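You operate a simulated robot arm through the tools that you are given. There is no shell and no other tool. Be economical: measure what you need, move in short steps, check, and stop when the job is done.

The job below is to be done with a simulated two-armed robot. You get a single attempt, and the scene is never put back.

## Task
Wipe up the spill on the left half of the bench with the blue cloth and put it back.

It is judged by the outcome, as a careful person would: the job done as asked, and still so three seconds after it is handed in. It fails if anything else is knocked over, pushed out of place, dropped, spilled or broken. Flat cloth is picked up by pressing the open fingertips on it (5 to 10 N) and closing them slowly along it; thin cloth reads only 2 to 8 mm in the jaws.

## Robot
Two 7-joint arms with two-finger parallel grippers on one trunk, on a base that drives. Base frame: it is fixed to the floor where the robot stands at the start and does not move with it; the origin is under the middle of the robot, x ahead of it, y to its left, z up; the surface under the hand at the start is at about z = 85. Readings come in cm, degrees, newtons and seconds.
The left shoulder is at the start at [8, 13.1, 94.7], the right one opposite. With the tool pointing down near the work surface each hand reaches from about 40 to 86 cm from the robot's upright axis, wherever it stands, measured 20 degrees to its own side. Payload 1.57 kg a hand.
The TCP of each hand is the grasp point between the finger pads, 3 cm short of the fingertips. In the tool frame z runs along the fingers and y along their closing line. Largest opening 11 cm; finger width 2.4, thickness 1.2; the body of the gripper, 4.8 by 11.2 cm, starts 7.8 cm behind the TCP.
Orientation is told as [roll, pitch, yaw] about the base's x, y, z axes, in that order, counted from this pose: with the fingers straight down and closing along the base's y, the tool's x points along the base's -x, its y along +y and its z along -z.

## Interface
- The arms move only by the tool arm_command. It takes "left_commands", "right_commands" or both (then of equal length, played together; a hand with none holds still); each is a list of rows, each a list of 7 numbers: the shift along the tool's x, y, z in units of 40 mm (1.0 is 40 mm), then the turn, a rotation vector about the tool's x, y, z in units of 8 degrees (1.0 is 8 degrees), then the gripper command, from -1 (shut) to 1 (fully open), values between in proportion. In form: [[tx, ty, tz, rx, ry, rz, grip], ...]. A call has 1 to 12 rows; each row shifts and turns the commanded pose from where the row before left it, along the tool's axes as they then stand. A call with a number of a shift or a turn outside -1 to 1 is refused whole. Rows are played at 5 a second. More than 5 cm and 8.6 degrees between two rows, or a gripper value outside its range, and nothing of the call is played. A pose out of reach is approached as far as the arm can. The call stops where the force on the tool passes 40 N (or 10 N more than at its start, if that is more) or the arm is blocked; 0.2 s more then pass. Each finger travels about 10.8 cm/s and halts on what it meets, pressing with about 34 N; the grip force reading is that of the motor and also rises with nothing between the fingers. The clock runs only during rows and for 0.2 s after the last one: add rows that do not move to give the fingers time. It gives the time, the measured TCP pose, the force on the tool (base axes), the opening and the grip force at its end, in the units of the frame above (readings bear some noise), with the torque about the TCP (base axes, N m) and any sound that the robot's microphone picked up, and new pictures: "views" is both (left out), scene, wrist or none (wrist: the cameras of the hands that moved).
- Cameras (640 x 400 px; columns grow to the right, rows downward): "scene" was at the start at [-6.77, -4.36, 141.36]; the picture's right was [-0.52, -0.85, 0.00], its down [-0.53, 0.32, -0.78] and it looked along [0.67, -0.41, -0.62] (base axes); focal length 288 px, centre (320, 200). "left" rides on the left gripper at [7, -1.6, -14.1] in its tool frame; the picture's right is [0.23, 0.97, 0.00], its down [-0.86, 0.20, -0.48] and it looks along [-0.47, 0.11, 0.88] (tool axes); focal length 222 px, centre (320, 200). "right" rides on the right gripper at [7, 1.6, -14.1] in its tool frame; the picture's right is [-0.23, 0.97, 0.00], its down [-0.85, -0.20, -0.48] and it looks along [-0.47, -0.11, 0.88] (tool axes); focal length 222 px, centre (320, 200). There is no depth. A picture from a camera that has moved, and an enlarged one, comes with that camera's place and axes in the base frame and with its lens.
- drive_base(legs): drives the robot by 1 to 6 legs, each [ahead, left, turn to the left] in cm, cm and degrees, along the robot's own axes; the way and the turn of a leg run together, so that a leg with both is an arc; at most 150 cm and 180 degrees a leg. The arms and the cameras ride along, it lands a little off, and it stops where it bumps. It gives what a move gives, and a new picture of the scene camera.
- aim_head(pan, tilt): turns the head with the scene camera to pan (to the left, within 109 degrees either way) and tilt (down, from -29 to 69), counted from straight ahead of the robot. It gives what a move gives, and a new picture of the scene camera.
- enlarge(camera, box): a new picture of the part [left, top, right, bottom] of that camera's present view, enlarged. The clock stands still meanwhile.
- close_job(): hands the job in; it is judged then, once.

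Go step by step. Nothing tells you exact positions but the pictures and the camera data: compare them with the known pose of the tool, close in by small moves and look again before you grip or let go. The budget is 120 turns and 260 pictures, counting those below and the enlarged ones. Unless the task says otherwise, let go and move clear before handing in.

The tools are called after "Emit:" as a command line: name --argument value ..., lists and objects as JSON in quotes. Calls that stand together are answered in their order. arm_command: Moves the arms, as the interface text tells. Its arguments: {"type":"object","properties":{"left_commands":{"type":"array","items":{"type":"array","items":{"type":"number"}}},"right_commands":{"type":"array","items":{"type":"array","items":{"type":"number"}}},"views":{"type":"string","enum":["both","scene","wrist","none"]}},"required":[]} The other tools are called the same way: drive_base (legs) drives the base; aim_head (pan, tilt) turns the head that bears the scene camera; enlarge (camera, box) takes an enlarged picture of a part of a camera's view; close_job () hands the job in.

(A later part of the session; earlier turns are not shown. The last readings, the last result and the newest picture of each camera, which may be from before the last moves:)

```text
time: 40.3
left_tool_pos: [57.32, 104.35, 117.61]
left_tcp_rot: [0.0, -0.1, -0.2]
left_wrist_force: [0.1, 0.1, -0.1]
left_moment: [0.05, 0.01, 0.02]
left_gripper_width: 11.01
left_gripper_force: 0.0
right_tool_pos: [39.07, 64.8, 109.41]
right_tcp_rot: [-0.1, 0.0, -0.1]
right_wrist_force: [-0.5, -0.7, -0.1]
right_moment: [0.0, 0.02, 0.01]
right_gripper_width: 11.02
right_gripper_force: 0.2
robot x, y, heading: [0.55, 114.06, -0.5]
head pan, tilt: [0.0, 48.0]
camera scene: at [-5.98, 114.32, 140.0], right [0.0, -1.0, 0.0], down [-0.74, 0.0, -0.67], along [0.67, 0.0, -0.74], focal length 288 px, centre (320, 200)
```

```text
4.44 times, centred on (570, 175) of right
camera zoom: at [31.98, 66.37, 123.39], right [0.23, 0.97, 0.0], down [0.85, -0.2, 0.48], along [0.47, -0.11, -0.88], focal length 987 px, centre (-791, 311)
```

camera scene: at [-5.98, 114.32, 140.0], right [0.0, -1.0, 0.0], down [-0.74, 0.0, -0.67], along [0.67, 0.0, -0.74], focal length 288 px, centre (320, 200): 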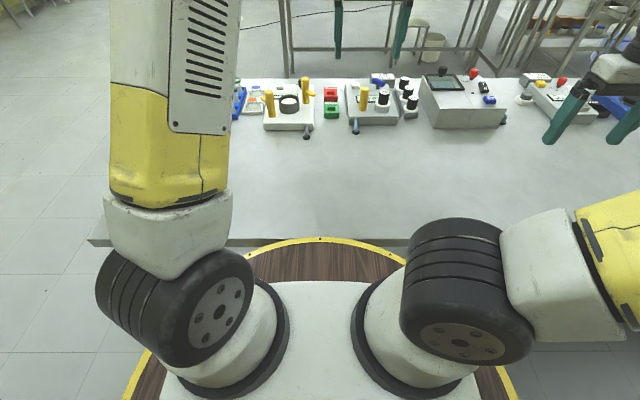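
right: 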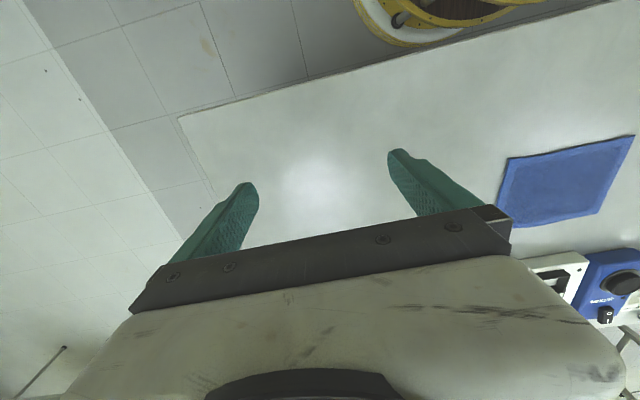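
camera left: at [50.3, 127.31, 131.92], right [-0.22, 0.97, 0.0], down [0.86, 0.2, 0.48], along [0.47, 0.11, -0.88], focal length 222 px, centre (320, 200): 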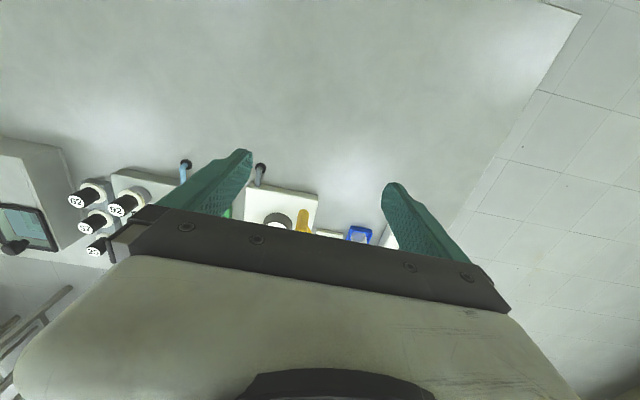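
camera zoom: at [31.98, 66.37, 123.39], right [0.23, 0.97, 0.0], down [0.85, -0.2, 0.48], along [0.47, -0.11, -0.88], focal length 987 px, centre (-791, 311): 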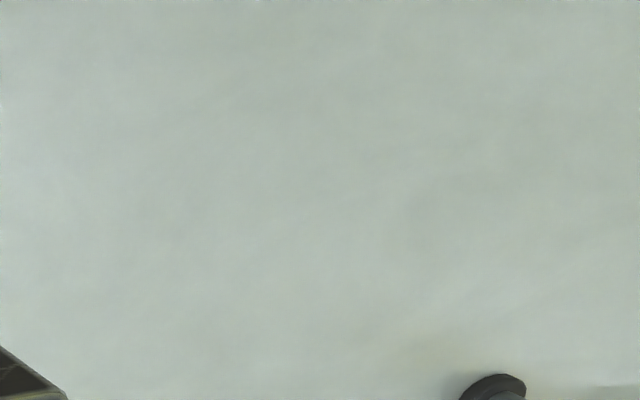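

Not conclusive; the puddle shows best at grazing angles. From here I'll look obliquely right, then from y≈0 obliquely left, using strong zooms.

Emit:
aim_head --pan -45 --tilt 35

Emit:
enlarge --camera "scene" --box '[40, 190, 200, 290]'

Emit:
enlarge --camera "scene" --box '[150, 170, 310, 270]'

Emit:
drive_base --legs '[[0, -106, 0]]'

Emit:
aim_head --pan 45 --tilt 35

Emit:
enlarge --camera "scene" --box '[150, 110, 270, 185]'

Emit:
enlarge --camera "scene" --box '[250, 130, 370, 205]'

Emit:
enlarge --camera "scene" --box '[260, 180, 400, 268]'

```text
time: 41.4
left_tool_pos: [57.32, 104.35, 117.6]
left_tcp_rot: [0.0, 0.1, -0.2]
left_wrist_force: [-0.1, -0.4, 0.6]
left_moment: [0.02, 0.0, -0.01]
left_gripper_width: 10.98
left_gripper_force: 0.0
right_tool_pos: [38.98, 64.8, 109.29]
right_tcp_rot: [0.0, 0.1, -0.1]
right_wrist_force: [1.3, -0.6, 0.2]
right_moment: [-0.03, 0.01, 0.0]
right_gripper_width: 11.0
right_gripper_force: 0.0
robot x, y, heading: [0.16, 114.16, -0.0]
head pan, tilt: [-45.0, 35.0]
camera scene: at [-7.64, 108.1, 141.9], right [-0.71, -0.71, 0.0], down [-0.41, 0.41, -0.82], along [0.58, -0.58, -0.57], focal length 288 px, centre (320, 200)
```

scene: 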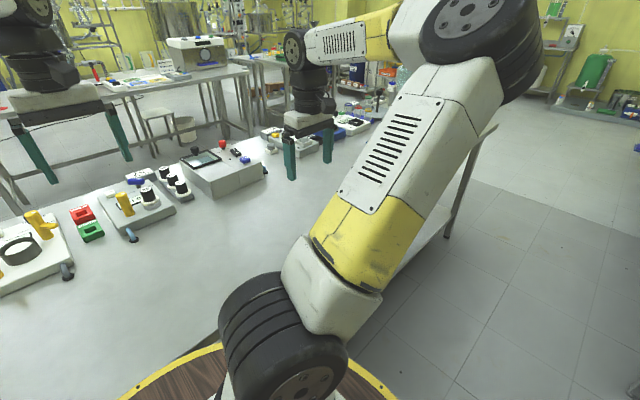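

```text
4.00 times, centred on (120, 240) of scene
camera zoom: at [-7.64, 108.1, 141.9], right [-0.71, -0.71, 0.0], down [-0.41, 0.41, -0.82], along [0.58, -0.58, -0.57], focal length 1152 px, centre (1120, 40)
```

zoom: 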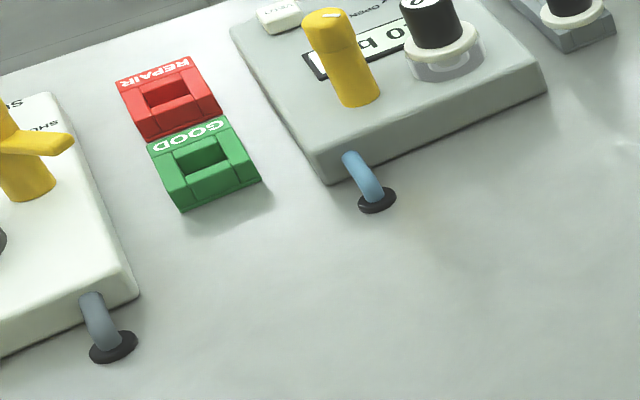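

```text
4.00 times, centred on (230, 220) of scene
camera zoom: at [-7.64, 108.1, 141.9], right [-0.71, -0.71, 0.0], down [-0.41, 0.41, -0.82], along [0.58, -0.58, -0.57], focal length 1152 px, centre (680, 120)
```

zoom: 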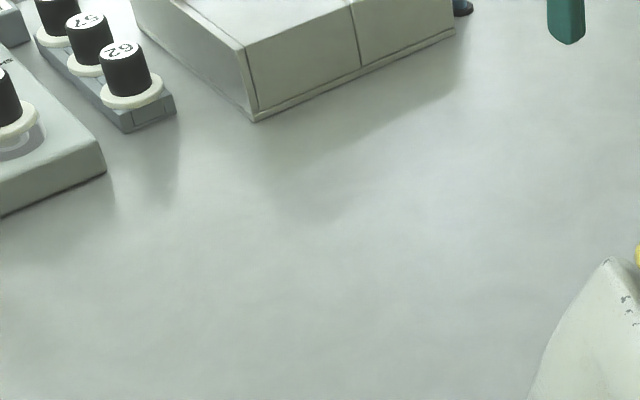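

```text
time: 46.9
left_tool_pos: [56.9, -1.76, 117.65]
left_tcp_rot: [0.0, 0.0, -0.2]
left_wrist_force: [0.4, 0.6, -0.1]
left_moment: [-0.04, 0.0, 0.05]
left_gripper_width: 10.98
left_gripper_force: 0.2
right_tool_pos: [38.58, -41.27, 109.3]
right_tcp_rot: [0.0, 0.0, -0.2]
right_wrist_force: [-0.1, 0.6, -0.5]
right_moment: [-0.04, -0.02, -0.01]
right_gripper_width: 10.98
right_gripper_force: 0.0
robot x, y, heading: [0.05, 8.49, -0.2]
head pan, tilt: [-45.0, 35.0]
camera scene: at [-7.96, 2.15, 141.9], right [-0.71, -0.7, 0.0], down [-0.4, 0.41, -0.82], along [0.58, -0.58, -0.57], focal length 288 px, centre (320, 200)
```

scene: 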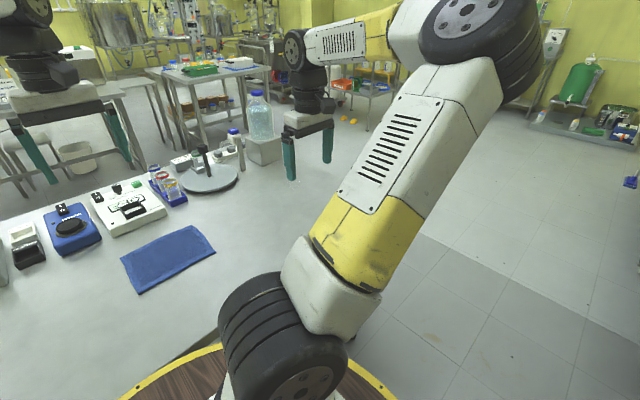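

```text
time: 48.5
left_tool_pos: [56.96, -1.92, 117.6]
left_tcp_rot: [-0.2, -0.1, -0.2]
left_wrist_force: [0.4, 0.5, 0.0]
left_moment: [0.0, -0.06, -0.02]
left_gripper_width: 11.01
left_gripper_force: 0.0
right_tool_pos: [38.51, -41.24, 109.26]
right_tcp_rot: [0.0, 0.0, -0.1]
right_wrist_force: [-0.3, 0.3, 0.2]
right_moment: [-0.02, 0.04, 0.01]
right_gripper_width: 10.99
right_gripper_force: 0.0
robot x, y, heading: [-0.11, 8.3, -0.4]
head pan, tilt: [45.0, 35.0]
camera scene: at [-7.9, 14.6, 141.9], right [0.7, -0.71, 0.0], down [-0.41, -0.4, -0.82], along [0.58, 0.58, -0.57], focal length 288 px, centre (320, 200)
```

scene: 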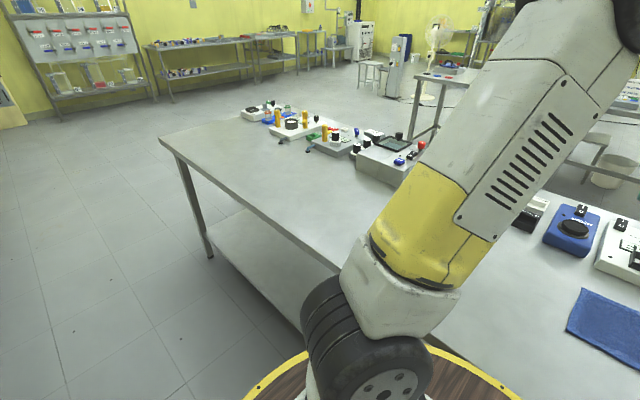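

```text
5.33 times, centred on (210, 148) of scene
camera zoom: at [-7.9, 14.6, 141.9], right [0.7, -0.71, 0.0], down [-0.41, -0.4, -0.82], along [0.58, 0.58, -0.57], focal length 1536 px, centre (907, 480)
```

zoom: 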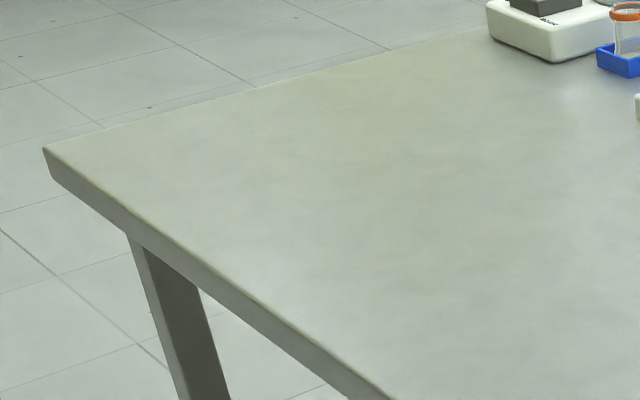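

```text
5.33 times, centred on (310, 168) of scene
camera zoom: at [-7.9, 14.6, 141.9], right [0.7, -0.71, 0.0], down [-0.41, -0.4, -0.82], along [0.58, 0.58, -0.57], focal length 1536 px, centre (373, 373)
```

zoom: 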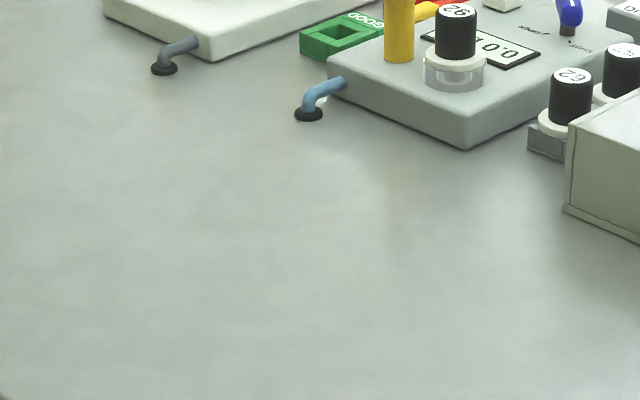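

```text
4.55 times, centred on (330, 224) of scene
camera zoom: at [-7.9, 14.6, 141.9], right [0.7, -0.71, 0.0], down [-0.41, -0.4, -0.82], along [0.58, 0.58, -0.57], focal length 1309 px, centre (274, 91)
```

zoom: 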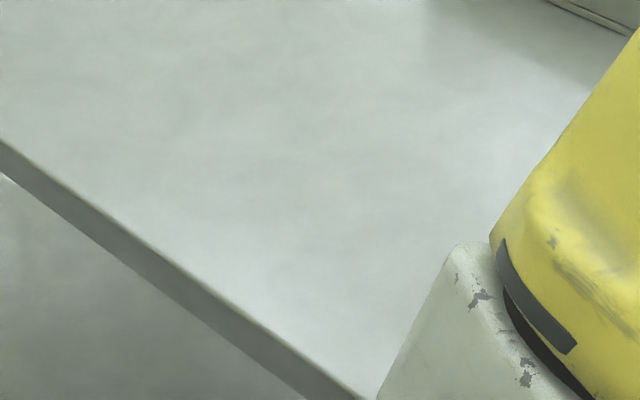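

The left part still looks clean, and the device labels read upright from the far side, so I want certainty. I'll drive further left to view the left end (y 120–165) straight on.

Emit:
drive_base --legs '[[0, 137, 0]]'

Emit:
aim_head --pan 0 --tilt 38

Emit:
enlarge --camera "scene" --box '[210, 100, 370, 200]'

Emit:
enlarge --camera "scene" --box '[350, 130, 510, 230]'

Emit:
enlarge --camera "scene" --box '[210, 170, 370, 270]'

```text
time: 55.3
left_tool_pos: [56.58, 135.26, 117.54]
left_tcp_rot: [0.0, -0.1, 0.7]
left_wrist_force: [0.7, -0.2, -0.3]
left_moment: [-0.01, -0.02, -0.02]
left_gripper_width: 11.03
left_gripper_force: 0.1
right_tool_pos: [38.86, 95.43, 109.26]
right_tcp_rot: [0.0, -0.1, 0.7]
right_wrist_force: [0.1, -0.3, -0.5]
right_moment: [-0.02, -0.03, -0.02]
right_gripper_width: 11.01
right_gripper_force: 0.1
robot x, y, heading: [-0.64, 144.33, 0.6]
head pan, tilt: [45.0, 35.0]
camera scene: at [-8.61, 150.57, 141.9], right [0.72, -0.7, 0.0], down [-0.4, -0.41, -0.82], along [0.57, 0.59, -0.57], focal length 288 px, centre (320, 200)
```

scene: 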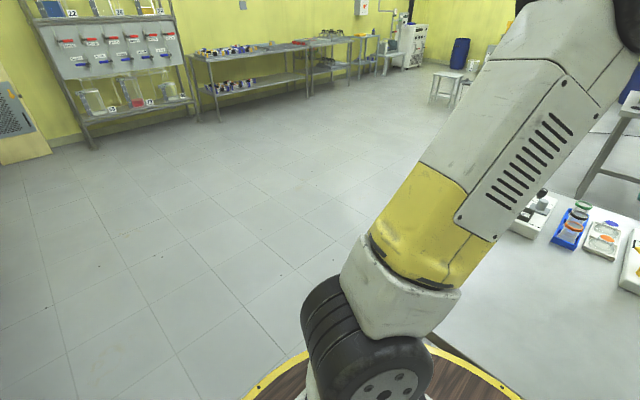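

```text
time: 56.4
left_tool_pos: [56.57, 135.14, 117.66]
left_tcp_rot: [0.0, -0.1, 0.7]
left_wrist_force: [0.6, 0.1, 0.2]
left_moment: [0.0, 0.01, 0.04]
left_gripper_width: 11.02
left_gripper_force: 0.0
right_tool_pos: [38.73, 95.45, 109.23]
right_tcp_rot: [0.0, 0.0, 0.7]
right_wrist_force: [0.3, 0.4, -0.1]
right_moment: [-0.01, -0.01, -0.01]
right_gripper_width: 10.99
right_gripper_force: 0.1
robot x, y, heading: [-0.59, 144.7, 0.7]
head pan, tilt: [0.0, 38.0]
camera scene: at [-6.13, 144.38, 141.45], right [0.01, -1.0, 0.0], down [-0.62, -0.01, -0.79], along [0.79, 0.01, -0.62], focal length 288 px, centre (320, 200)
```

scene: 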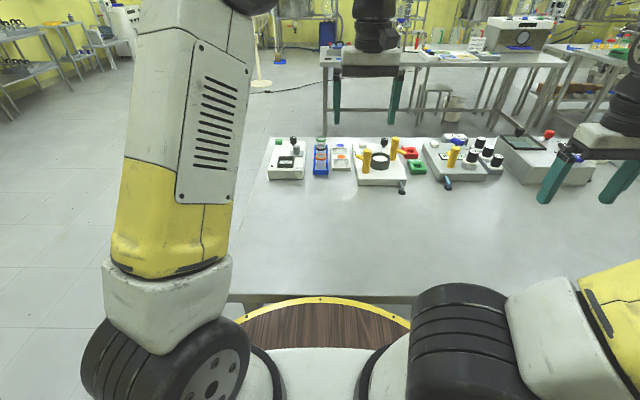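

```text
4.00 times, centred on (290, 150) of scene
camera zoom: at [-6.13, 144.38, 141.45], right [0.01, -1.0, 0.0], down [-0.62, -0.01, -0.79], along [0.79, 0.01, -0.62], focal length 1152 px, centre (440, 400)
```

zoom: 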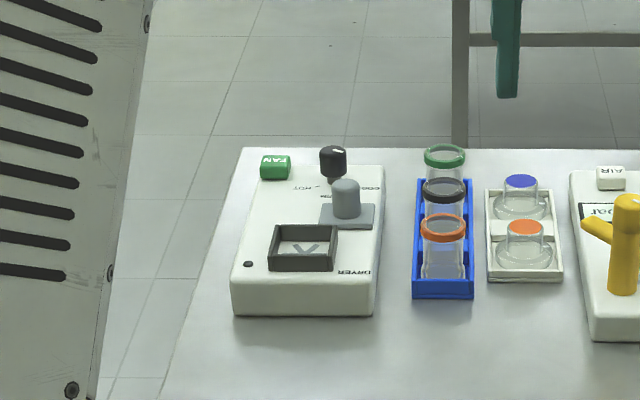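

```text
4.00 times, centred on (430, 180) of scene
camera zoom: at [-6.13, 144.38, 141.45], right [0.01, -1.0, 0.0], down [-0.62, -0.01, -0.79], along [0.79, 0.01, -0.62], focal length 1152 px, centre (-120, 280)
```

zoom: 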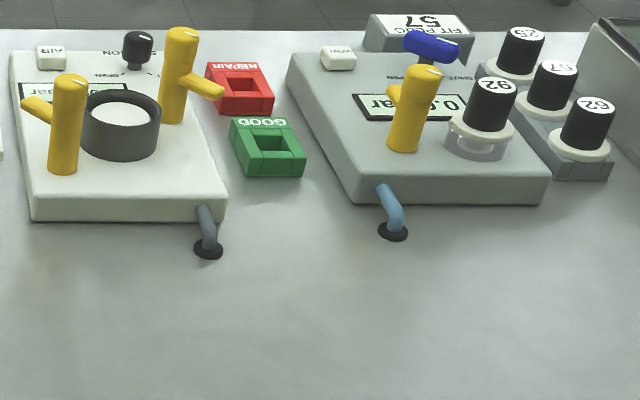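

```text
4.00 times, centred on (290, 220) of scene
camera zoom: at [-6.13, 144.38, 141.45], right [0.01, -1.0, 0.0], down [-0.62, -0.01, -0.79], along [0.79, 0.01, -0.62], focal length 1152 px, centre (440, 120)
```

zoom: 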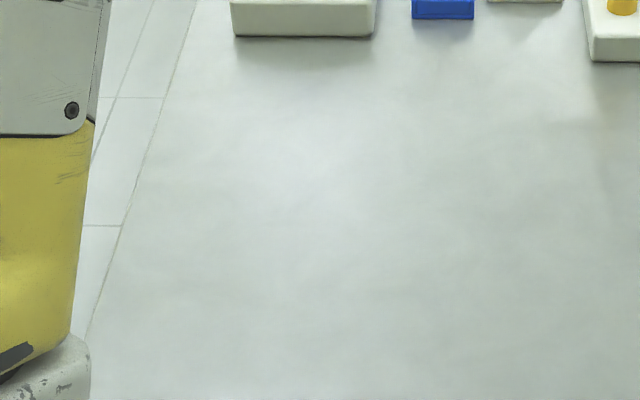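

The left end is certainly clean. I'll go back to y≈30 and check the middle and front edge there.

Emit:
drive_base --legs '[[0, -114, 0]]'

Emit:
aim_head --pan 0 --tilt 42

Emit:
enlarge --camera "scene" --box '[220, 140, 380, 240]'

Emit:
enlarge --camera "scene" --box '[360, 140, 520, 240]'

Emit:
aim_head --pan -35 --tilt 38

Emit:
enlarge --camera "scene" --box '[40, 180, 200, 280]'

Emit:
enlarge --camera "scene" --box '[180, 180, 340, 280]'

```text
time: 62.3
left_tool_pos: [58.38, 20.85, 117.69]
left_tcp_rot: [0.0, 0.0, 1.0]
left_wrist_force: [-0.9, -0.2, 1.0]
left_moment: [-0.05, 0.0, 0.0]
left_gripper_width: 11.0
left_gripper_force: 0.1
right_tool_pos: [40.85, -18.98, 109.28]
right_tcp_rot: [0.0, 0.0, 1.0]
right_wrist_force: [0.3, 0.0, -0.2]
right_moment: [0.03, -0.02, -0.01]
right_gripper_width: 10.99
right_gripper_force: 0.1
robot x, y, heading: [1.27, 29.8, 1.2]
head pan, tilt: [0.0, 38.0]
camera scene: at [-4.32, 29.58, 141.44], right [0.02, -1.0, 0.0], down [-0.62, -0.01, -0.79], along [0.79, 0.01, -0.62], focal length 288 px, centre (320, 200)
```

scene: 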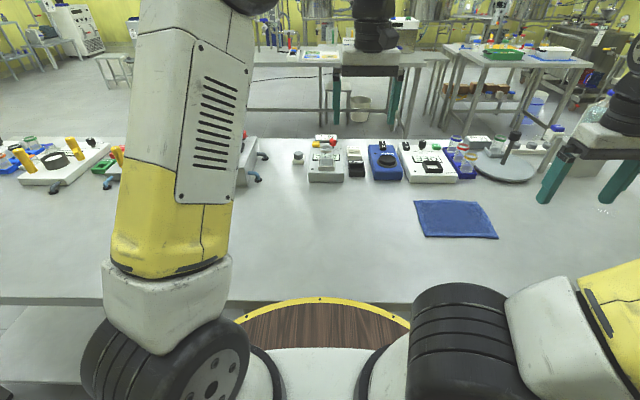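

```text
time: 62.9
left_tool_pos: [58.47, 20.81, 117.73]
left_tcp_rot: [0.0, 0.0, 1.0]
left_wrist_force: [-0.8, -0.1, -0.1]
left_moment: [0.02, 0.0, 0.03]
left_gripper_width: 10.99
left_gripper_force: 0.0
right_tool_pos: [40.88, -18.98, 109.24]
right_tcp_rot: [0.0, 0.1, 1.0]
right_wrist_force: [-0.5, 1.1, 0.0]
right_moment: [0.03, 0.01, -0.02]
right_gripper_width: 11.01
right_gripper_force: 0.0
robot x, y, heading: [1.02, 29.3, 1.3]
head pan, tilt: [0.0, 42.0]
camera scene: at [-4.59, 29.57, 140.85], right [0.02, -1.0, 0.0], down [-0.67, -0.01, -0.74], along [0.74, 0.01, -0.67], focal length 288 px, centre (320, 200)
```

scene: 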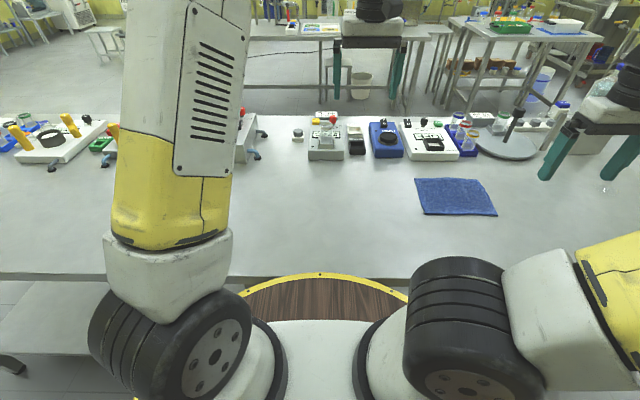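

```text
4.00 times, centred on (300, 190) of scene
camera zoom: at [-4.59, 29.57, 140.85], right [0.02, -1.0, 0.0], down [-0.67, -0.01, -0.74], along [0.74, 0.01, -0.67], focal length 1152 px, centre (400, 240)
```

zoom: 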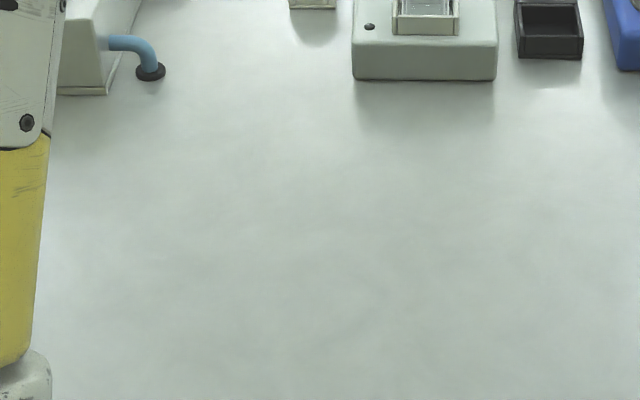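

```text
4.00 times, centred on (440, 190) of scene
camera zoom: at [-4.59, 29.57, 140.85], right [0.02, -1.0, 0.0], down [-0.67, -0.01, -0.74], along [0.74, 0.01, -0.67], focal length 1152 px, centre (-160, 240)
```

zoom: 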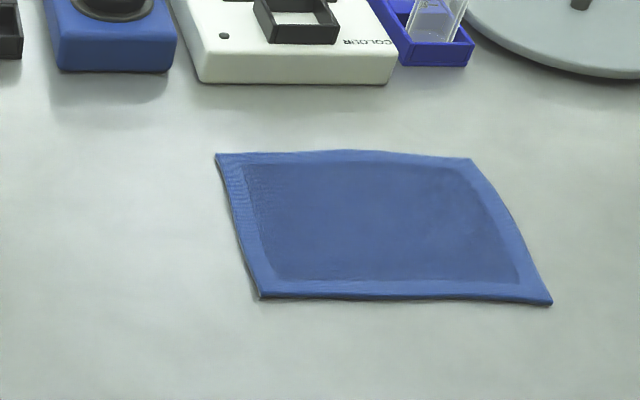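

```text
time: 63.9
left_tool_pos: [58.49, 20.77, 117.73]
left_tcp_rot: [0.0, 0.0, 1.1]
left_wrist_force: [0.0, 0.2, 0.5]
left_moment: [-0.01, -0.05, 0.01]
left_gripper_width: 10.99
left_gripper_force: 0.0
right_tool_pos: [41.03, -19.05, 109.34]
right_tcp_rot: [0.0, 0.0, 1.0]
right_wrist_force: [-0.4, 0.5, 0.0]
right_moment: [0.01, 0.0, 0.01]
right_gripper_width: 10.99
right_gripper_force: 0.2
robot x, y, heading: [1.22, 29.55, 1.1]
head pan, tilt: [-35.0, 38.0]
camera scene: at [-5.79, 24.61, 141.44], right [-0.56, -0.83, 0.0], down [-0.51, 0.34, -0.79], along [0.65, -0.44, -0.62], focal length 288 px, centre (320, 200)
```

scene: 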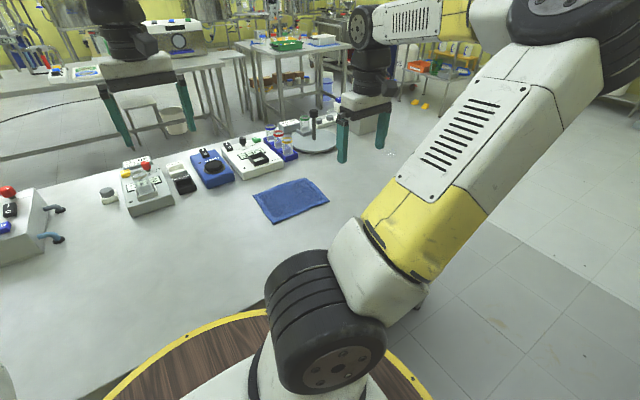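

```text
4.00 times, centred on (120, 230) of scene
camera zoom: at [-5.79, 24.61, 141.44], right [-0.56, -0.83, 0.0], down [-0.51, 0.34, -0.79], along [0.65, -0.44, -0.62], focal length 1152 px, centre (1120, 80)
```

zoom: 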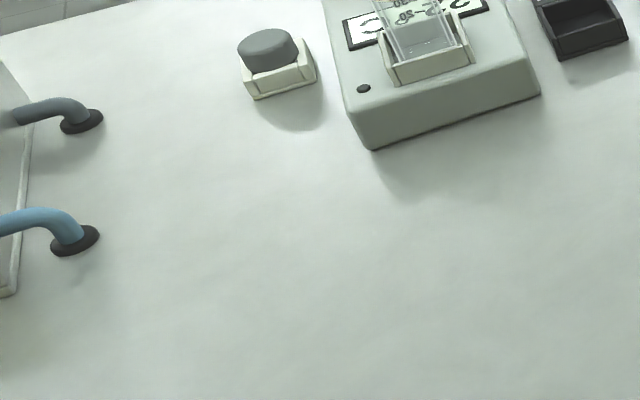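

```text
4.00 times, centred on (260, 230) of scene
camera zoom: at [-5.79, 24.61, 141.44], right [-0.56, -0.83, 0.0], down [-0.51, 0.34, -0.79], along [0.65, -0.44, -0.62], focal length 1152 px, centre (560, 80)
```

zoom: 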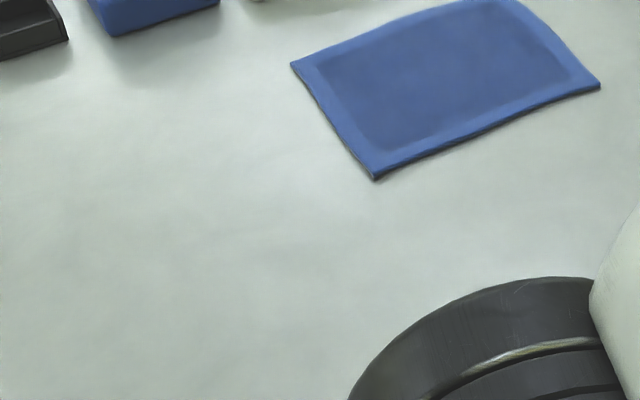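

Everywhere I look from y −10 to 167 the bench is dry; the only spill is the clear puddle at about (64, −55), plainly glinting. The bench's labels read upright from the far side, where that end is indeed the left half, so that is the spill. I'll station the robot at y≈−20 and use the right hand.

Emit:
arm_command --left_commands '[[0, 1, 0, 0, 0, 0, 1], [0, 1, 0, 0, 0, 0, 1], [0, 1, 0, 0, 0, 0, 1], [0, 1, 0, 0, 0, 0, 1], [0, 1, 0, 0, 0, 0, 1], [0, 1, 0, 0, 0, 0, 1], [0, 1, 0, 0, 0, 0, 1], [0, 1, 0, 0, 0, 0, 1], [0, 1, 0, 0, 0, 0, 1], [0, 1, 0, 0, 0, 0, 1]]' --views "none"

Emit:
drive_base --legs '[[-2, -50, -1.2]]'

Emit:
aim_head --pan -5 --tilt 42

Emit:
enlarge --camera "scene" --box '[240, 100, 400, 200]'

```text
time: 66.1
left_tool_pos: [57.7, 60.87, 117.64]
left_tcp_rot: [0.0, 0.0, 1.0]
left_wrist_force: [-0.8, -0.8, 0.1]
left_moment: [0.03, 0.02, -0.02]
left_gripper_width: 10.99
left_gripper_force: 0.1
right_tool_pos: [40.93, -19.11, 109.35]
right_tcp_rot: [0.0, 0.0, 1.0]
right_wrist_force: [-0.7, 0.1, 0.0]
right_moment: [0.05, -0.03, 0.0]
right_gripper_width: 10.96
right_gripper_force: 0.1
robot x, y, heading: [1.21, 29.63, 1.3]
head pan, tilt: [-35.0, 38.0]
```

```text
time: 69.1
left_tool_pos: [56.72, 9.95, 117.6]
left_tcp_rot: [0.0, 0.0, 0.1]
left_wrist_force: [0.6, -0.9, -0.3]
left_moment: [0.01, 0.03, -0.02]
left_gripper_width: 11.01
left_gripper_force: 0.0
right_tool_pos: [38.46, -69.46, 109.4]
right_tcp_rot: [0.0, -0.1, 0.1]
right_wrist_force: [-0.4, 1.0, 0.4]
right_moment: [0.0, -0.01, -0.01]
right_gripper_width: 10.98
right_gripper_force: 0.0
robot x, y, heading: [-0.1, -20.31, 0.3]
head pan, tilt: [-35.0, 38.0]
camera scene: at [-7.4, -25.12, 141.44], right [-0.57, -0.82, 0.0], down [-0.5, 0.35, -0.79], along [0.65, -0.45, -0.62], focal length 288 px, centre (320, 200)
```

scene: 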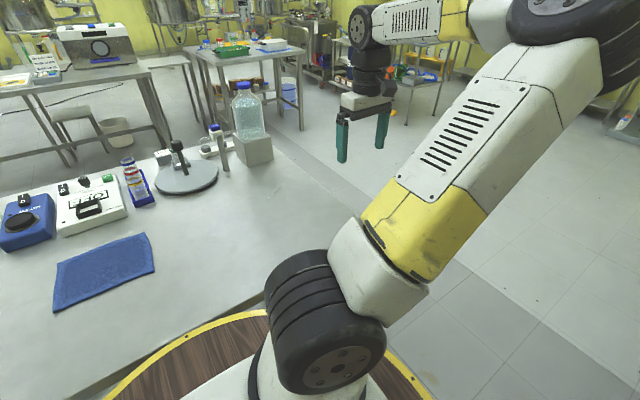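

```text
time: 70.0
left_tool_pos: [56.79, 9.94, 117.61]
left_tcp_rot: [0.0, 0.0, 0.1]
left_wrist_force: [-0.5, -0.3, -0.6]
left_moment: [0.01, 0.06, 0.03]
left_gripper_width: 11.01
left_gripper_force: 0.1
right_tool_pos: [38.56, -69.57, 109.21]
right_tcp_rot: [0.0, -0.1, 0.0]
right_wrist_force: [0.7, 0.3, -0.4]
right_moment: [0.02, -0.01, -0.04]
right_gripper_width: 11.01
right_gripper_force: 0.0
robot x, y, heading: [-0.28, -20.21, 0.1]
head pan, tilt: [-5.0, 42.0]
camera scene: at [-6.14, -20.91, 140.85], right [-0.09, -1.0, 0.0], down [-0.67, 0.06, -0.74], along [0.74, -0.06, -0.67], focal length 288 px, centre (320, 200)
```

scene: 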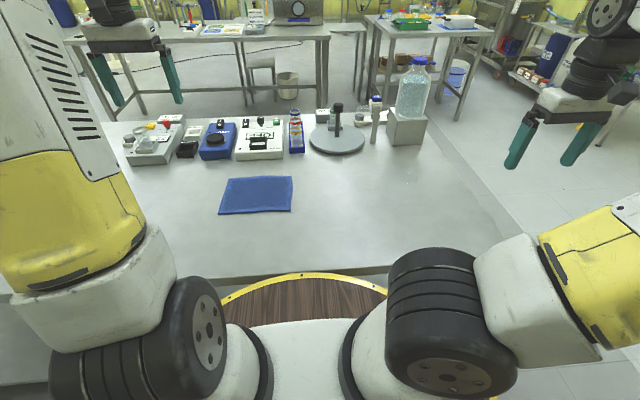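

```text
4.00 times, centred on (320, 150) of scene
camera zoom: at [-6.14, -20.91, 140.85], right [-0.09, -1.0, 0.0], down [-0.67, 0.06, -0.74], along [0.74, -0.06, -0.67], focal length 1152 px, centre (320, 400)
```

zoom: 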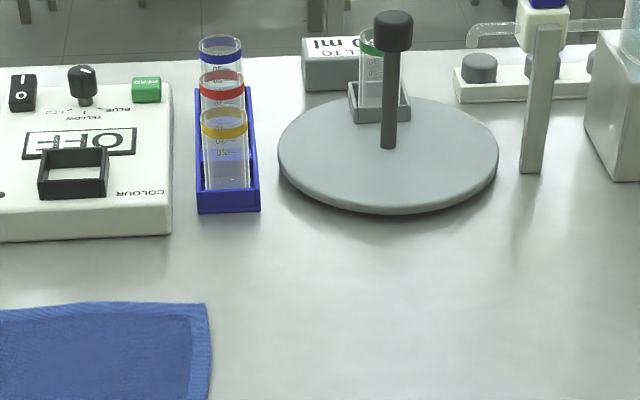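

Cloth is at x 52–68, y −18…2. Check the puddle from here.

Emit:
enlarge --camera "scene" --box '[350, 130, 478, 210]'

Emit:
arm_command --right_commands '[[0, 1, 0, 0, 0, 0, 1], [0, 1, 0, 0, 0, 0, 1], [0, 1, 0, 0, 0, 0, 1], [0, 1, 0, 0, 0, 0, 1], [-0.5, 1, 0, 0, 0, 0, 1], [-0.8, 1, 0, 0, 0, 0, 1], [-0.9, 1, 0, 0, 0, 0, 1], [-0.9, 1, 0, 0, 0, 0, 1], [-0.7, 1, 0, 0, 0, 0, 0.3], [-0.7, 1, 0, 0, 0, 0, -0.1], [-0.7, 1, 0, 0, 0, 0, -0.1], [0, 1, 0, 0, 0, 0, -0.1]]' --views "both"

```text
5.00 times, centred on (414, 170) of scene
camera zoom: at [-6.14, -20.91, 140.85], right [-0.09, -1.0, 0.0], down [-0.67, 0.06, -0.74], along [0.74, -0.06, -0.67], focal length 1440 px, centre (-150, 350)
```

zoom: 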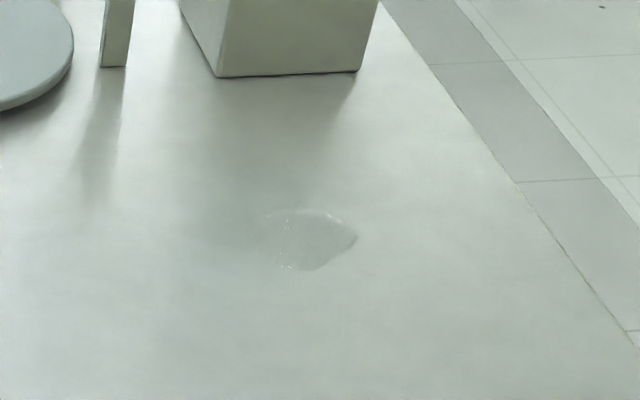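

```text
refused: row 6 steps farther than a row can; nothing moved
```

The puddle is clear: centre about (63, −56), ~6 cm across. Now move the right hand over the cloth.

Emit:
arm_command --right_commands '[[-0.45, 1, 0, 0, 0, 0, 1], [-0.45, 1, 0, 0, 0, 0, 1], [-0.45, 1, 0, 0, 0, 0, 1], [-0.45, 1, 0, 0, 0, 0, 1], [-0.45, 1, 0, 0, 0, 0, 1], [-0.45, 1, 0, 0, 0, 0, 1], [-0.45, 1, 0, 0, 0, 0, 1], [-0.45, 1, 0, 0, 0, 0, 1], [-0.45, 1, 0, 0, 0, 0, 0.5], [-0.45, 1, 0, 0, 0, 0, 0], [-0.45, 1, 0, 0, 0, 0, -0.2], [-0.45, 1, 0, 0, 0, 0, -0.2]]' --views "none"

Emit:
arm_command --right_commands '[[0, 1, 0, 0, 0, 0, -0.2], [0, 1, 0.5, 0, 0, 0, -0.2], [0, 0.4, 1, 0, 0, 0, -0.2], [0, 0, 1, 0, 0, 0, -0.2]]' --views "both"

```text
time: 72.6
left_tool_pos: [56.78, 10.04, 117.57]
left_tcp_rot: [0.0, -0.1, 0.1]
left_wrist_force: [0.9, 0.4, -0.7]
left_moment: [-0.01, 0.03, -0.03]
left_gripper_width: 11.0
left_gripper_force: 0.0
right_tool_pos: [53.91, -35.51, 109.21]
right_tcp_rot: [0.0, 0.0, -0.1]
right_wrist_force: [0.4, -0.3, -1.0]
right_moment: [-0.01, -0.03, -0.01]
right_gripper_width: 4.39
right_gripper_force: 0.0
right hand out of reach, approached as far as the arm can: row 9, 10, 11, 12
robot x, y, heading: [-0.33, -20.37, 0.3]
head pan, tilt: [-5.0, 42.0]
```

```text
time: 73.6
left_tool_pos: [56.73, 10.05, 117.61]
left_tcp_rot: [0.0, 0.1, 0.1]
left_wrist_force: [0.2, 0.7, 0.5]
left_moment: [0.02, 0.01, 0.0]
left_gripper_width: 11.01
left_gripper_force: 0.0
right_tool_pos: [54.24, -35.42, 104.09]
right_tcp_rot: [-0.1, -0.1, 0.0]
right_wrist_force: [0.2, -0.4, 0.2]
right_moment: [-0.02, 0.0, 0.05]
right_gripper_width: 4.36
right_gripper_force: 0.0
right hand out of reach, approached as far as the arm can: row 1, 2, 3
robot x, y, heading: [-0.46, -20.25, 0.2]
head pan, tilt: [-5.0, 42.0]
camera scene: at [-6.15, -20.89, 140.85], right [-0.09, -1.0, 0.0], down [-0.67, 0.06, -0.74], along [0.74, -0.06, -0.67], focal length 288 px, centre (320, 200)
camera right: at [47.29, -33.87, 118.22], right [0.23, 0.97, 0.0], down [0.85, -0.2, 0.48], along [0.47, -0.11, -0.88], focal length 222 px, centre (320, 200)
```

scene: 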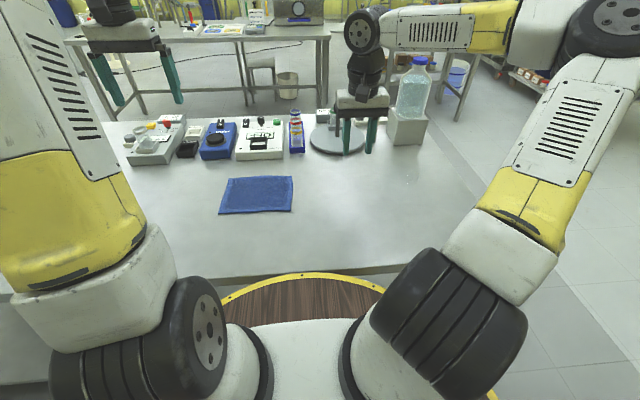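
right: 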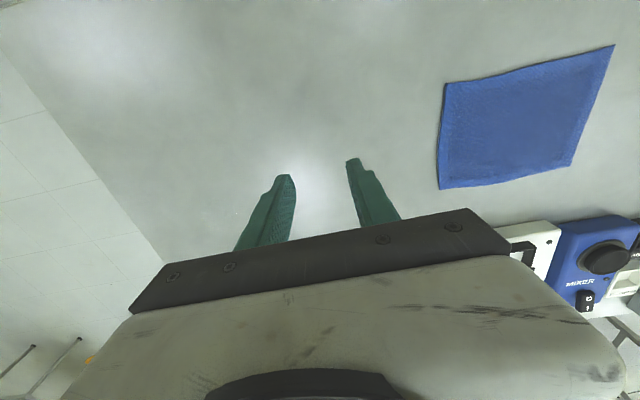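

The right hand can't reach farther inward, so I'll shift the base left by 28 cm for the pick-up and drive back for wiping.

Emit:
drive_base --legs '[[0, 28, 0]]'

Emit:
arm_command --right_commands '[[-0.5, 0, 0.5, 0, 0, 0, -0.2], [-0.5, 0, 0.5, 0, 0, 0, -0.2]]' --views "both"

```text
time: 75.6
left_tool_pos: [56.62, 38.21, 117.57]
left_tcp_rot: [0.1, 0.1, 0.1]
left_wrist_force: [0.3, -1.3, -0.3]
left_moment: [0.03, -0.02, 0.07]
left_gripper_width: 11.02
left_gripper_force: 0.0
right_tool_pos: [54.23, -7.2, 104.11]
right_tcp_rot: [0.0, 0.0, 0.2]
right_wrist_force: [0.2, 0.2, -0.4]
right_moment: [0.0, 0.0, -0.02]
right_gripper_width: 4.37
right_gripper_force: 0.1
robot x, y, heading: [-0.19, 7.69, 0.1]
head pan, tilt: [-5.0, 42.0]
camera scene: at [-6.17, 7.26, 140.85], right [-0.09, -1.0, 0.0], down [-0.67, 0.06, -0.74], along [0.74, -0.06, -0.67], focal length 288 px, centre (320, 200)
```

scene: 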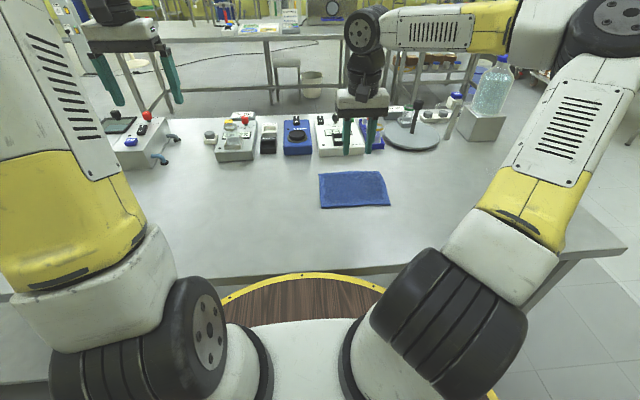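

```text
time: 76.2
left_tool_pos: [56.54, 38.15, 117.55]
left_tcp_rot: [0.0, 0.0, 0.1]
left_wrist_force: [-0.1, 0.2, 0.4]
left_moment: [-0.03, -0.02, 0.01]
left_gripper_width: 10.99
left_gripper_force: 0.1
right_tool_pos: [57.52, -9.9, 101.55]
right_tcp_rot: [0.0, 0.0, 0.2]
right_wrist_force: [-0.7, 0.7, 0.6]
right_moment: [-0.02, -0.06, 0.02]
right_gripper_width: 4.38
right_gripper_force: 0.1
right hand out of reach, approached as far as the arm can: row 1, 2
robot x, y, heading: [-0.32, 7.96, 0.4]
head pan, tilt: [-5.0, 42.0]
camera scene: at [-6.2, 7.29, 140.85], right [-0.09, -1.0, 0.0], down [-0.67, 0.06, -0.74], along [0.74, -0.06, -0.67], focal length 288 px, centre (320, 200)
camera right: at [50.48, -8.35, 115.75], right [0.23, 0.97, 0.0], down [0.85, -0.2, 0.48], along [0.47, -0.11, -0.88], focal length 222 px, centre (320, 200)
```

scene: 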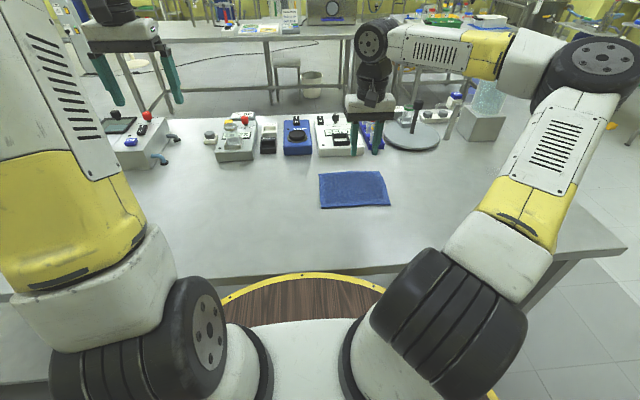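
right: 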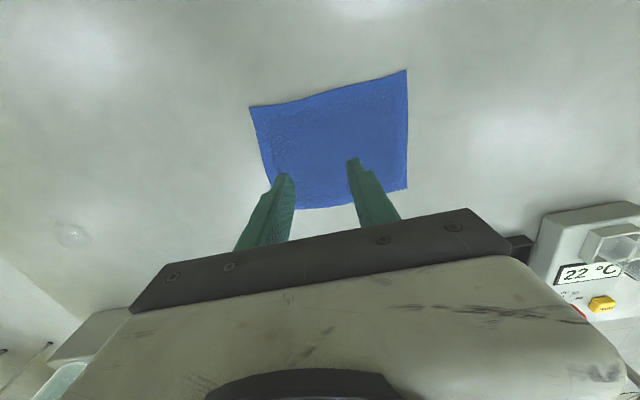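

Hand is over the cloth, and the puddle is visible at the left of the wrist picture. I'll move to about (60, −12.5) and go down to 3 cm above.

Emit:
arm_command --right_commands '[[0, -0.65, 0.5, 0, 0, 0, -0.2], [-0.6, 0, 0.5, 0, 0, 0, -0.2], [0, 0, 0.8, 0, 0, 0, -0.2], [0, 0, 0.5, 0, 0, 0, -0.2]]' --views "both"

```text
time: 77.2
left_tool_pos: [56.74, 38.17, 117.63]
left_tcp_rot: [0.0, 0.0, 0.1]
left_wrist_force: [-0.5, -0.5, -0.1]
left_moment: [-0.01, -0.01, 0.0]
left_gripper_width: 11.0
left_gripper_force: 0.1
right_tool_pos: [60.01, -12.54, 92.32]
right_tcp_rot: [0.0, 0.0, 0.0]
right_wrist_force: [-0.7, -0.1, 0.1]
right_moment: [-0.01, -0.01, 0.02]
right_gripper_width: 4.41
right_gripper_force: 0.1
robot x, y, heading: [-0.19, 7.64, 0.1]
head pan, tilt: [-5.0, 42.0]
camera scene: at [-6.18, 7.27, 140.85], right [-0.09, -1.0, 0.0], down [-0.67, 0.06, -0.74], along [0.74, -0.06, -0.67], focal length 288 px, centre (320, 200)
camera right: at [52.92, -10.94, 106.44], right [0.23, 0.97, 0.0], down [0.86, -0.2, 0.48], along [0.47, -0.11, -0.88], focal length 222 px, centre (320, 200)
```

scene: 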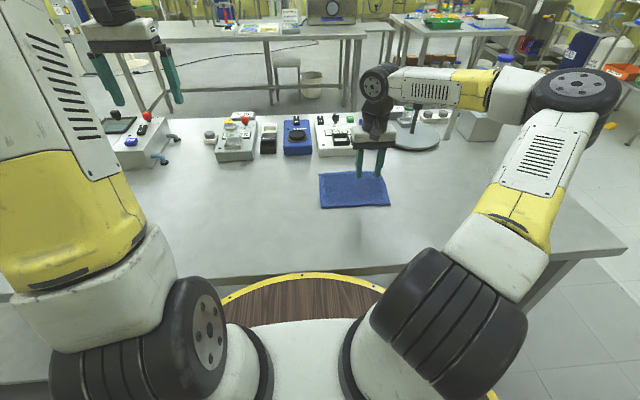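
right: 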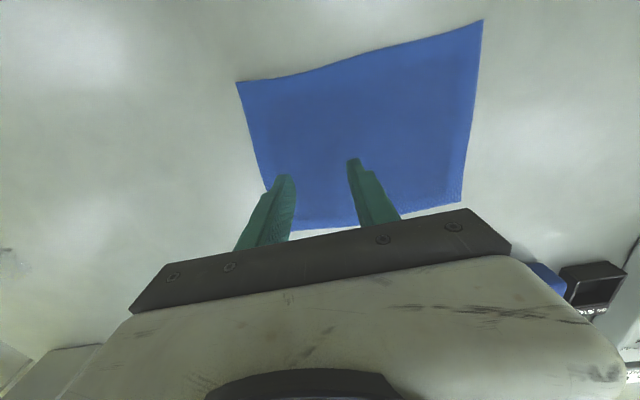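

Aligned over the cloth, 6 cm in from its right edge. Lowering until light contact.

Emit:
arm_command --right_commands '[[0, 0, 0.5, 0, 0, 0, -0.2], [0, 0, 0.4, 0, 0, 0, -0.2], [0, 0, 0.1, 0, 0, 0, -0.2]]' --views "none"

Emit:
arm_command --right_commands '[[0, 0, 0.1, 0, 0, 0, -0.2]]' --views "none"

```text
time: 78.0
left_tool_pos: [56.81, 38.15, 117.52]
left_tcp_rot: [0.0, 0.0, 0.1]
left_wrist_force: [0.0, 0.7, 0.3]
left_moment: [0.02, -0.02, -0.02]
left_gripper_width: 11.01
left_gripper_force: 0.1
right_tool_pos: [60.03, -12.5, 88.43]
right_tcp_rot: [0.0, -0.1, 0.1]
right_wrist_force: [-0.6, -1.3, 4.6]
right_moment: [-0.01, -0.01, 0.0]
right_gripper_width: 4.36
right_gripper_force: 0.0
robot x, y, heading: [-0.09, 7.87, 0.2]
head pan, tilt: [-5.0, 42.0]
```

```text
time: 78.4
left_tool_pos: [56.65, 38.18, 117.64]
left_tcp_rot: [0.0, 0.0, 0.1]
left_wrist_force: [0.1, -0.5, 0.2]
left_moment: [-0.01, 0.0, 0.02]
left_gripper_width: 11.02
left_gripper_force: 0.1
right_tool_pos: [60.01, -12.4, 88.17]
right_tcp_rot: [-0.1, -0.3, 0.2]
right_wrist_force: [-6.5, -3.6, 37.7]
right_moment: [-0.1, 0.2, 0.01]
right_gripper_width: 4.39
right_gripper_force: 0.0
robot x, y, heading: [-0.49, 7.69, -0.3]
head pan, tilt: [-5.0, 42.0]
```

A bit too firm; backing off to about 8 N and then closing slowly.

Emit:
arm_command --right_commands '[[0, 0, -0.09, 0, 0, 0, -0.2]]' --views "none"

```text
time: 78.8
left_tool_pos: [56.6, 38.32, 117.55]
left_tcp_rot: [0.0, 0.0, 0.1]
left_wrist_force: [-0.1, 0.5, -0.4]
left_moment: [0.02, 0.03, -0.02]
left_gripper_width: 10.99
left_gripper_force: 0.1
right_tool_pos: [60.08, -12.47, 88.28]
right_tcp_rot: [0.1, -0.1, 0.2]
right_wrist_force: [1.0, -2.0, 18.4]
right_moment: [-0.06, -0.05, 0.01]
right_gripper_width: 4.4
right_gripper_force: 0.1
robot x, y, heading: [-0.48, 7.88, 0.3]
head pan, tilt: [-5.0, 42.0]
```

Emit:
arm_command --right_commands '[[0, 0, -0.03, 0, 0, 0, -0.2]]' --views "none"

```text
time: 79.2
left_tool_pos: [56.65, 38.22, 117.56]
left_tcp_rot: [0.0, 0.0, 0.2]
left_wrist_force: [1.0, -0.2, -0.6]
left_moment: [0.01, 0.01, 0.0]
left_gripper_width: 11.0
left_gripper_force: 0.1
right_tool_pos: [59.93, -12.49, 88.33]
right_tcp_rot: [0.0, 0.1, 0.1]
right_wrist_force: [1.7, 0.5, 5.4]
right_moment: [-0.01, -0.05, -0.01]
right_gripper_width: 4.41
right_gripper_force: 0.1
robot x, y, heading: [-0.55, 7.85, -0.1]
head pan, tilt: [-5.0, 42.0]
```

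Contact is 5–6 N. Closing slowly over two seconds.

Emit:
arm_command --right_commands '[[0, 0, 0.005, 0, 0, 0, -0.28], [0, 0, 0, 0, 0, 0, -0.36], [0, 0, 0, 0, 0, 0, -0.44], [0, 0, 0, 0, 0, 0, -0.52], [0, 0, 0, 0, 0, 0, -0.6], [0, 0, 0, 0, 0, 0, -0.68], [0, 0, 0, 0, 0, 0, -0.76], [0, 0, 0, 0, 0, 0, -0.84], [0, 0, 0, 0, 0, 0, -0.92], [0, 0, 0, 0, 0, 0, -1], [0, 0, 0, 0, 0, 0, -1], [0, 0, 0, 0, 0, 0, -1]]' --views "both"

```text
time: 81.8
left_tool_pos: [56.62, 38.19, 117.6]
left_tcp_rot: [-0.1, 0.0, 0.0]
left_wrist_force: [0.4, -0.8, 0.7]
left_moment: [-0.02, 0.0, 0.03]
left_gripper_width: 11.01
left_gripper_force: 0.0
right_tool_pos: [59.98, -12.62, 88.42]
right_tcp_rot: [0.0, 0.0, 0.2]
right_wrist_force: [0.2, -0.3, 3.1]
right_moment: [-0.04, -0.02, -0.01]
right_gripper_width: 0.5
right_gripper_force: 25.4
robot x, y, heading: [-0.71, 7.96, -0.1]
head pan, tilt: [-5.0, 42.0]
camera scene: at [-6.18, 7.27, 140.85], right [-0.09, -1.0, 0.0], down [-0.67, 0.06, -0.74], along [0.74, -0.06, -0.67], focal length 288 px, centre (320, 200)
camera right: at [52.94, -10.94, 102.54], right [0.23, 0.97, 0.0], down [0.86, -0.2, 0.48], along [0.47, -0.11, -0.88], focal length 222 px, centre (320, 200)
```

scene: 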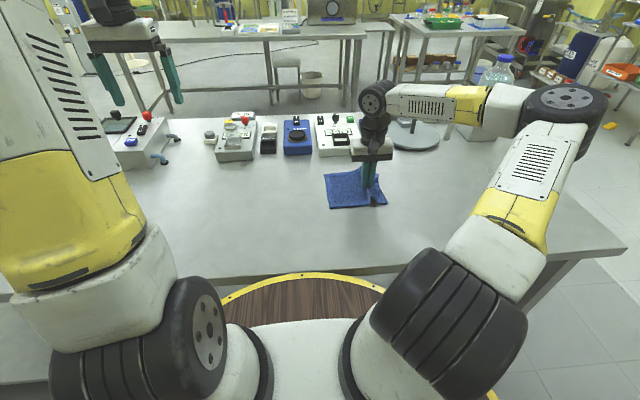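
right: 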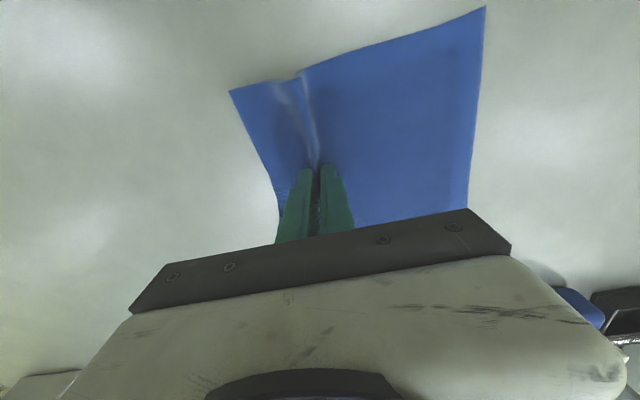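

The cloth is gripped (0.5 cm in the jaws). Lift it clear and check.

Emit:
arm_command --right_commands '[[0, 0, -0.4, 0, 0, 0, -1], [0, 0, -0.6, 0, 0, 0, -1], [0, 0, -0.8, 0, 0, 0, -1], [0, 0, -0.8, 0, 0, 0, -1], [0, 0, -0.8, 0, 0, 0, -1], [0, 0, -0.4, 0, 0, 0, -1], [0, 0, 0, 0, 0, 0, -1]]' --views "both"

```text
time: 83.4
left_tool_pos: [56.66, 38.2, 117.57]
left_tcp_rot: [0.0, 0.1, 0.1]
left_wrist_force: [-0.1, 0.7, 0.3]
left_moment: [0.01, -0.01, -0.01]
left_gripper_width: 10.99
left_gripper_force: 0.1
right_tool_pos: [59.96, -12.92, 103.64]
right_tcp_rot: [0.0, 0.0, -0.1]
right_wrist_force: [0.0, 0.0, -0.6]
right_moment: [-0.01, 0.03, 0.04]
right_gripper_width: 0.46
right_gripper_force: 24.9
right hand out of reach, approached as far as the arm can: row 6
robot x, y, heading: [-0.41, 7.86, -0.0]
head pan, tilt: [-5.0, 42.0]
camera scene: at [-6.17, 7.27, 140.85], right [-0.09, -1.0, 0.0], down [-0.67, 0.06, -0.74], along [0.74, -0.06, -0.67], focal length 288 px, centre (320, 200)
camera right: at [52.91, -11.31, 117.82], right [0.23, 0.97, 0.0], down [0.85, -0.2, 0.48], along [0.47, -0.11, -0.88], focal length 222 px, centre (320, 200)
```

scene: 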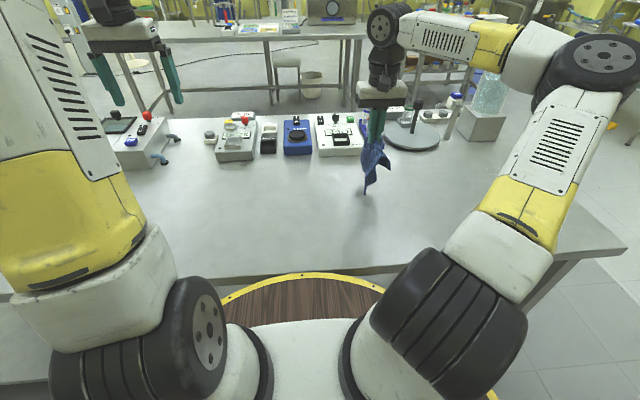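
right: 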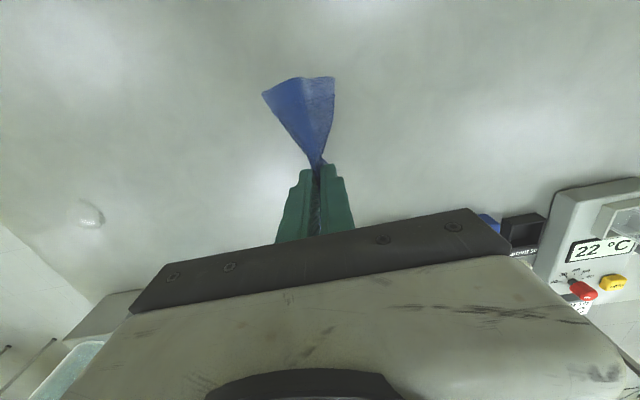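

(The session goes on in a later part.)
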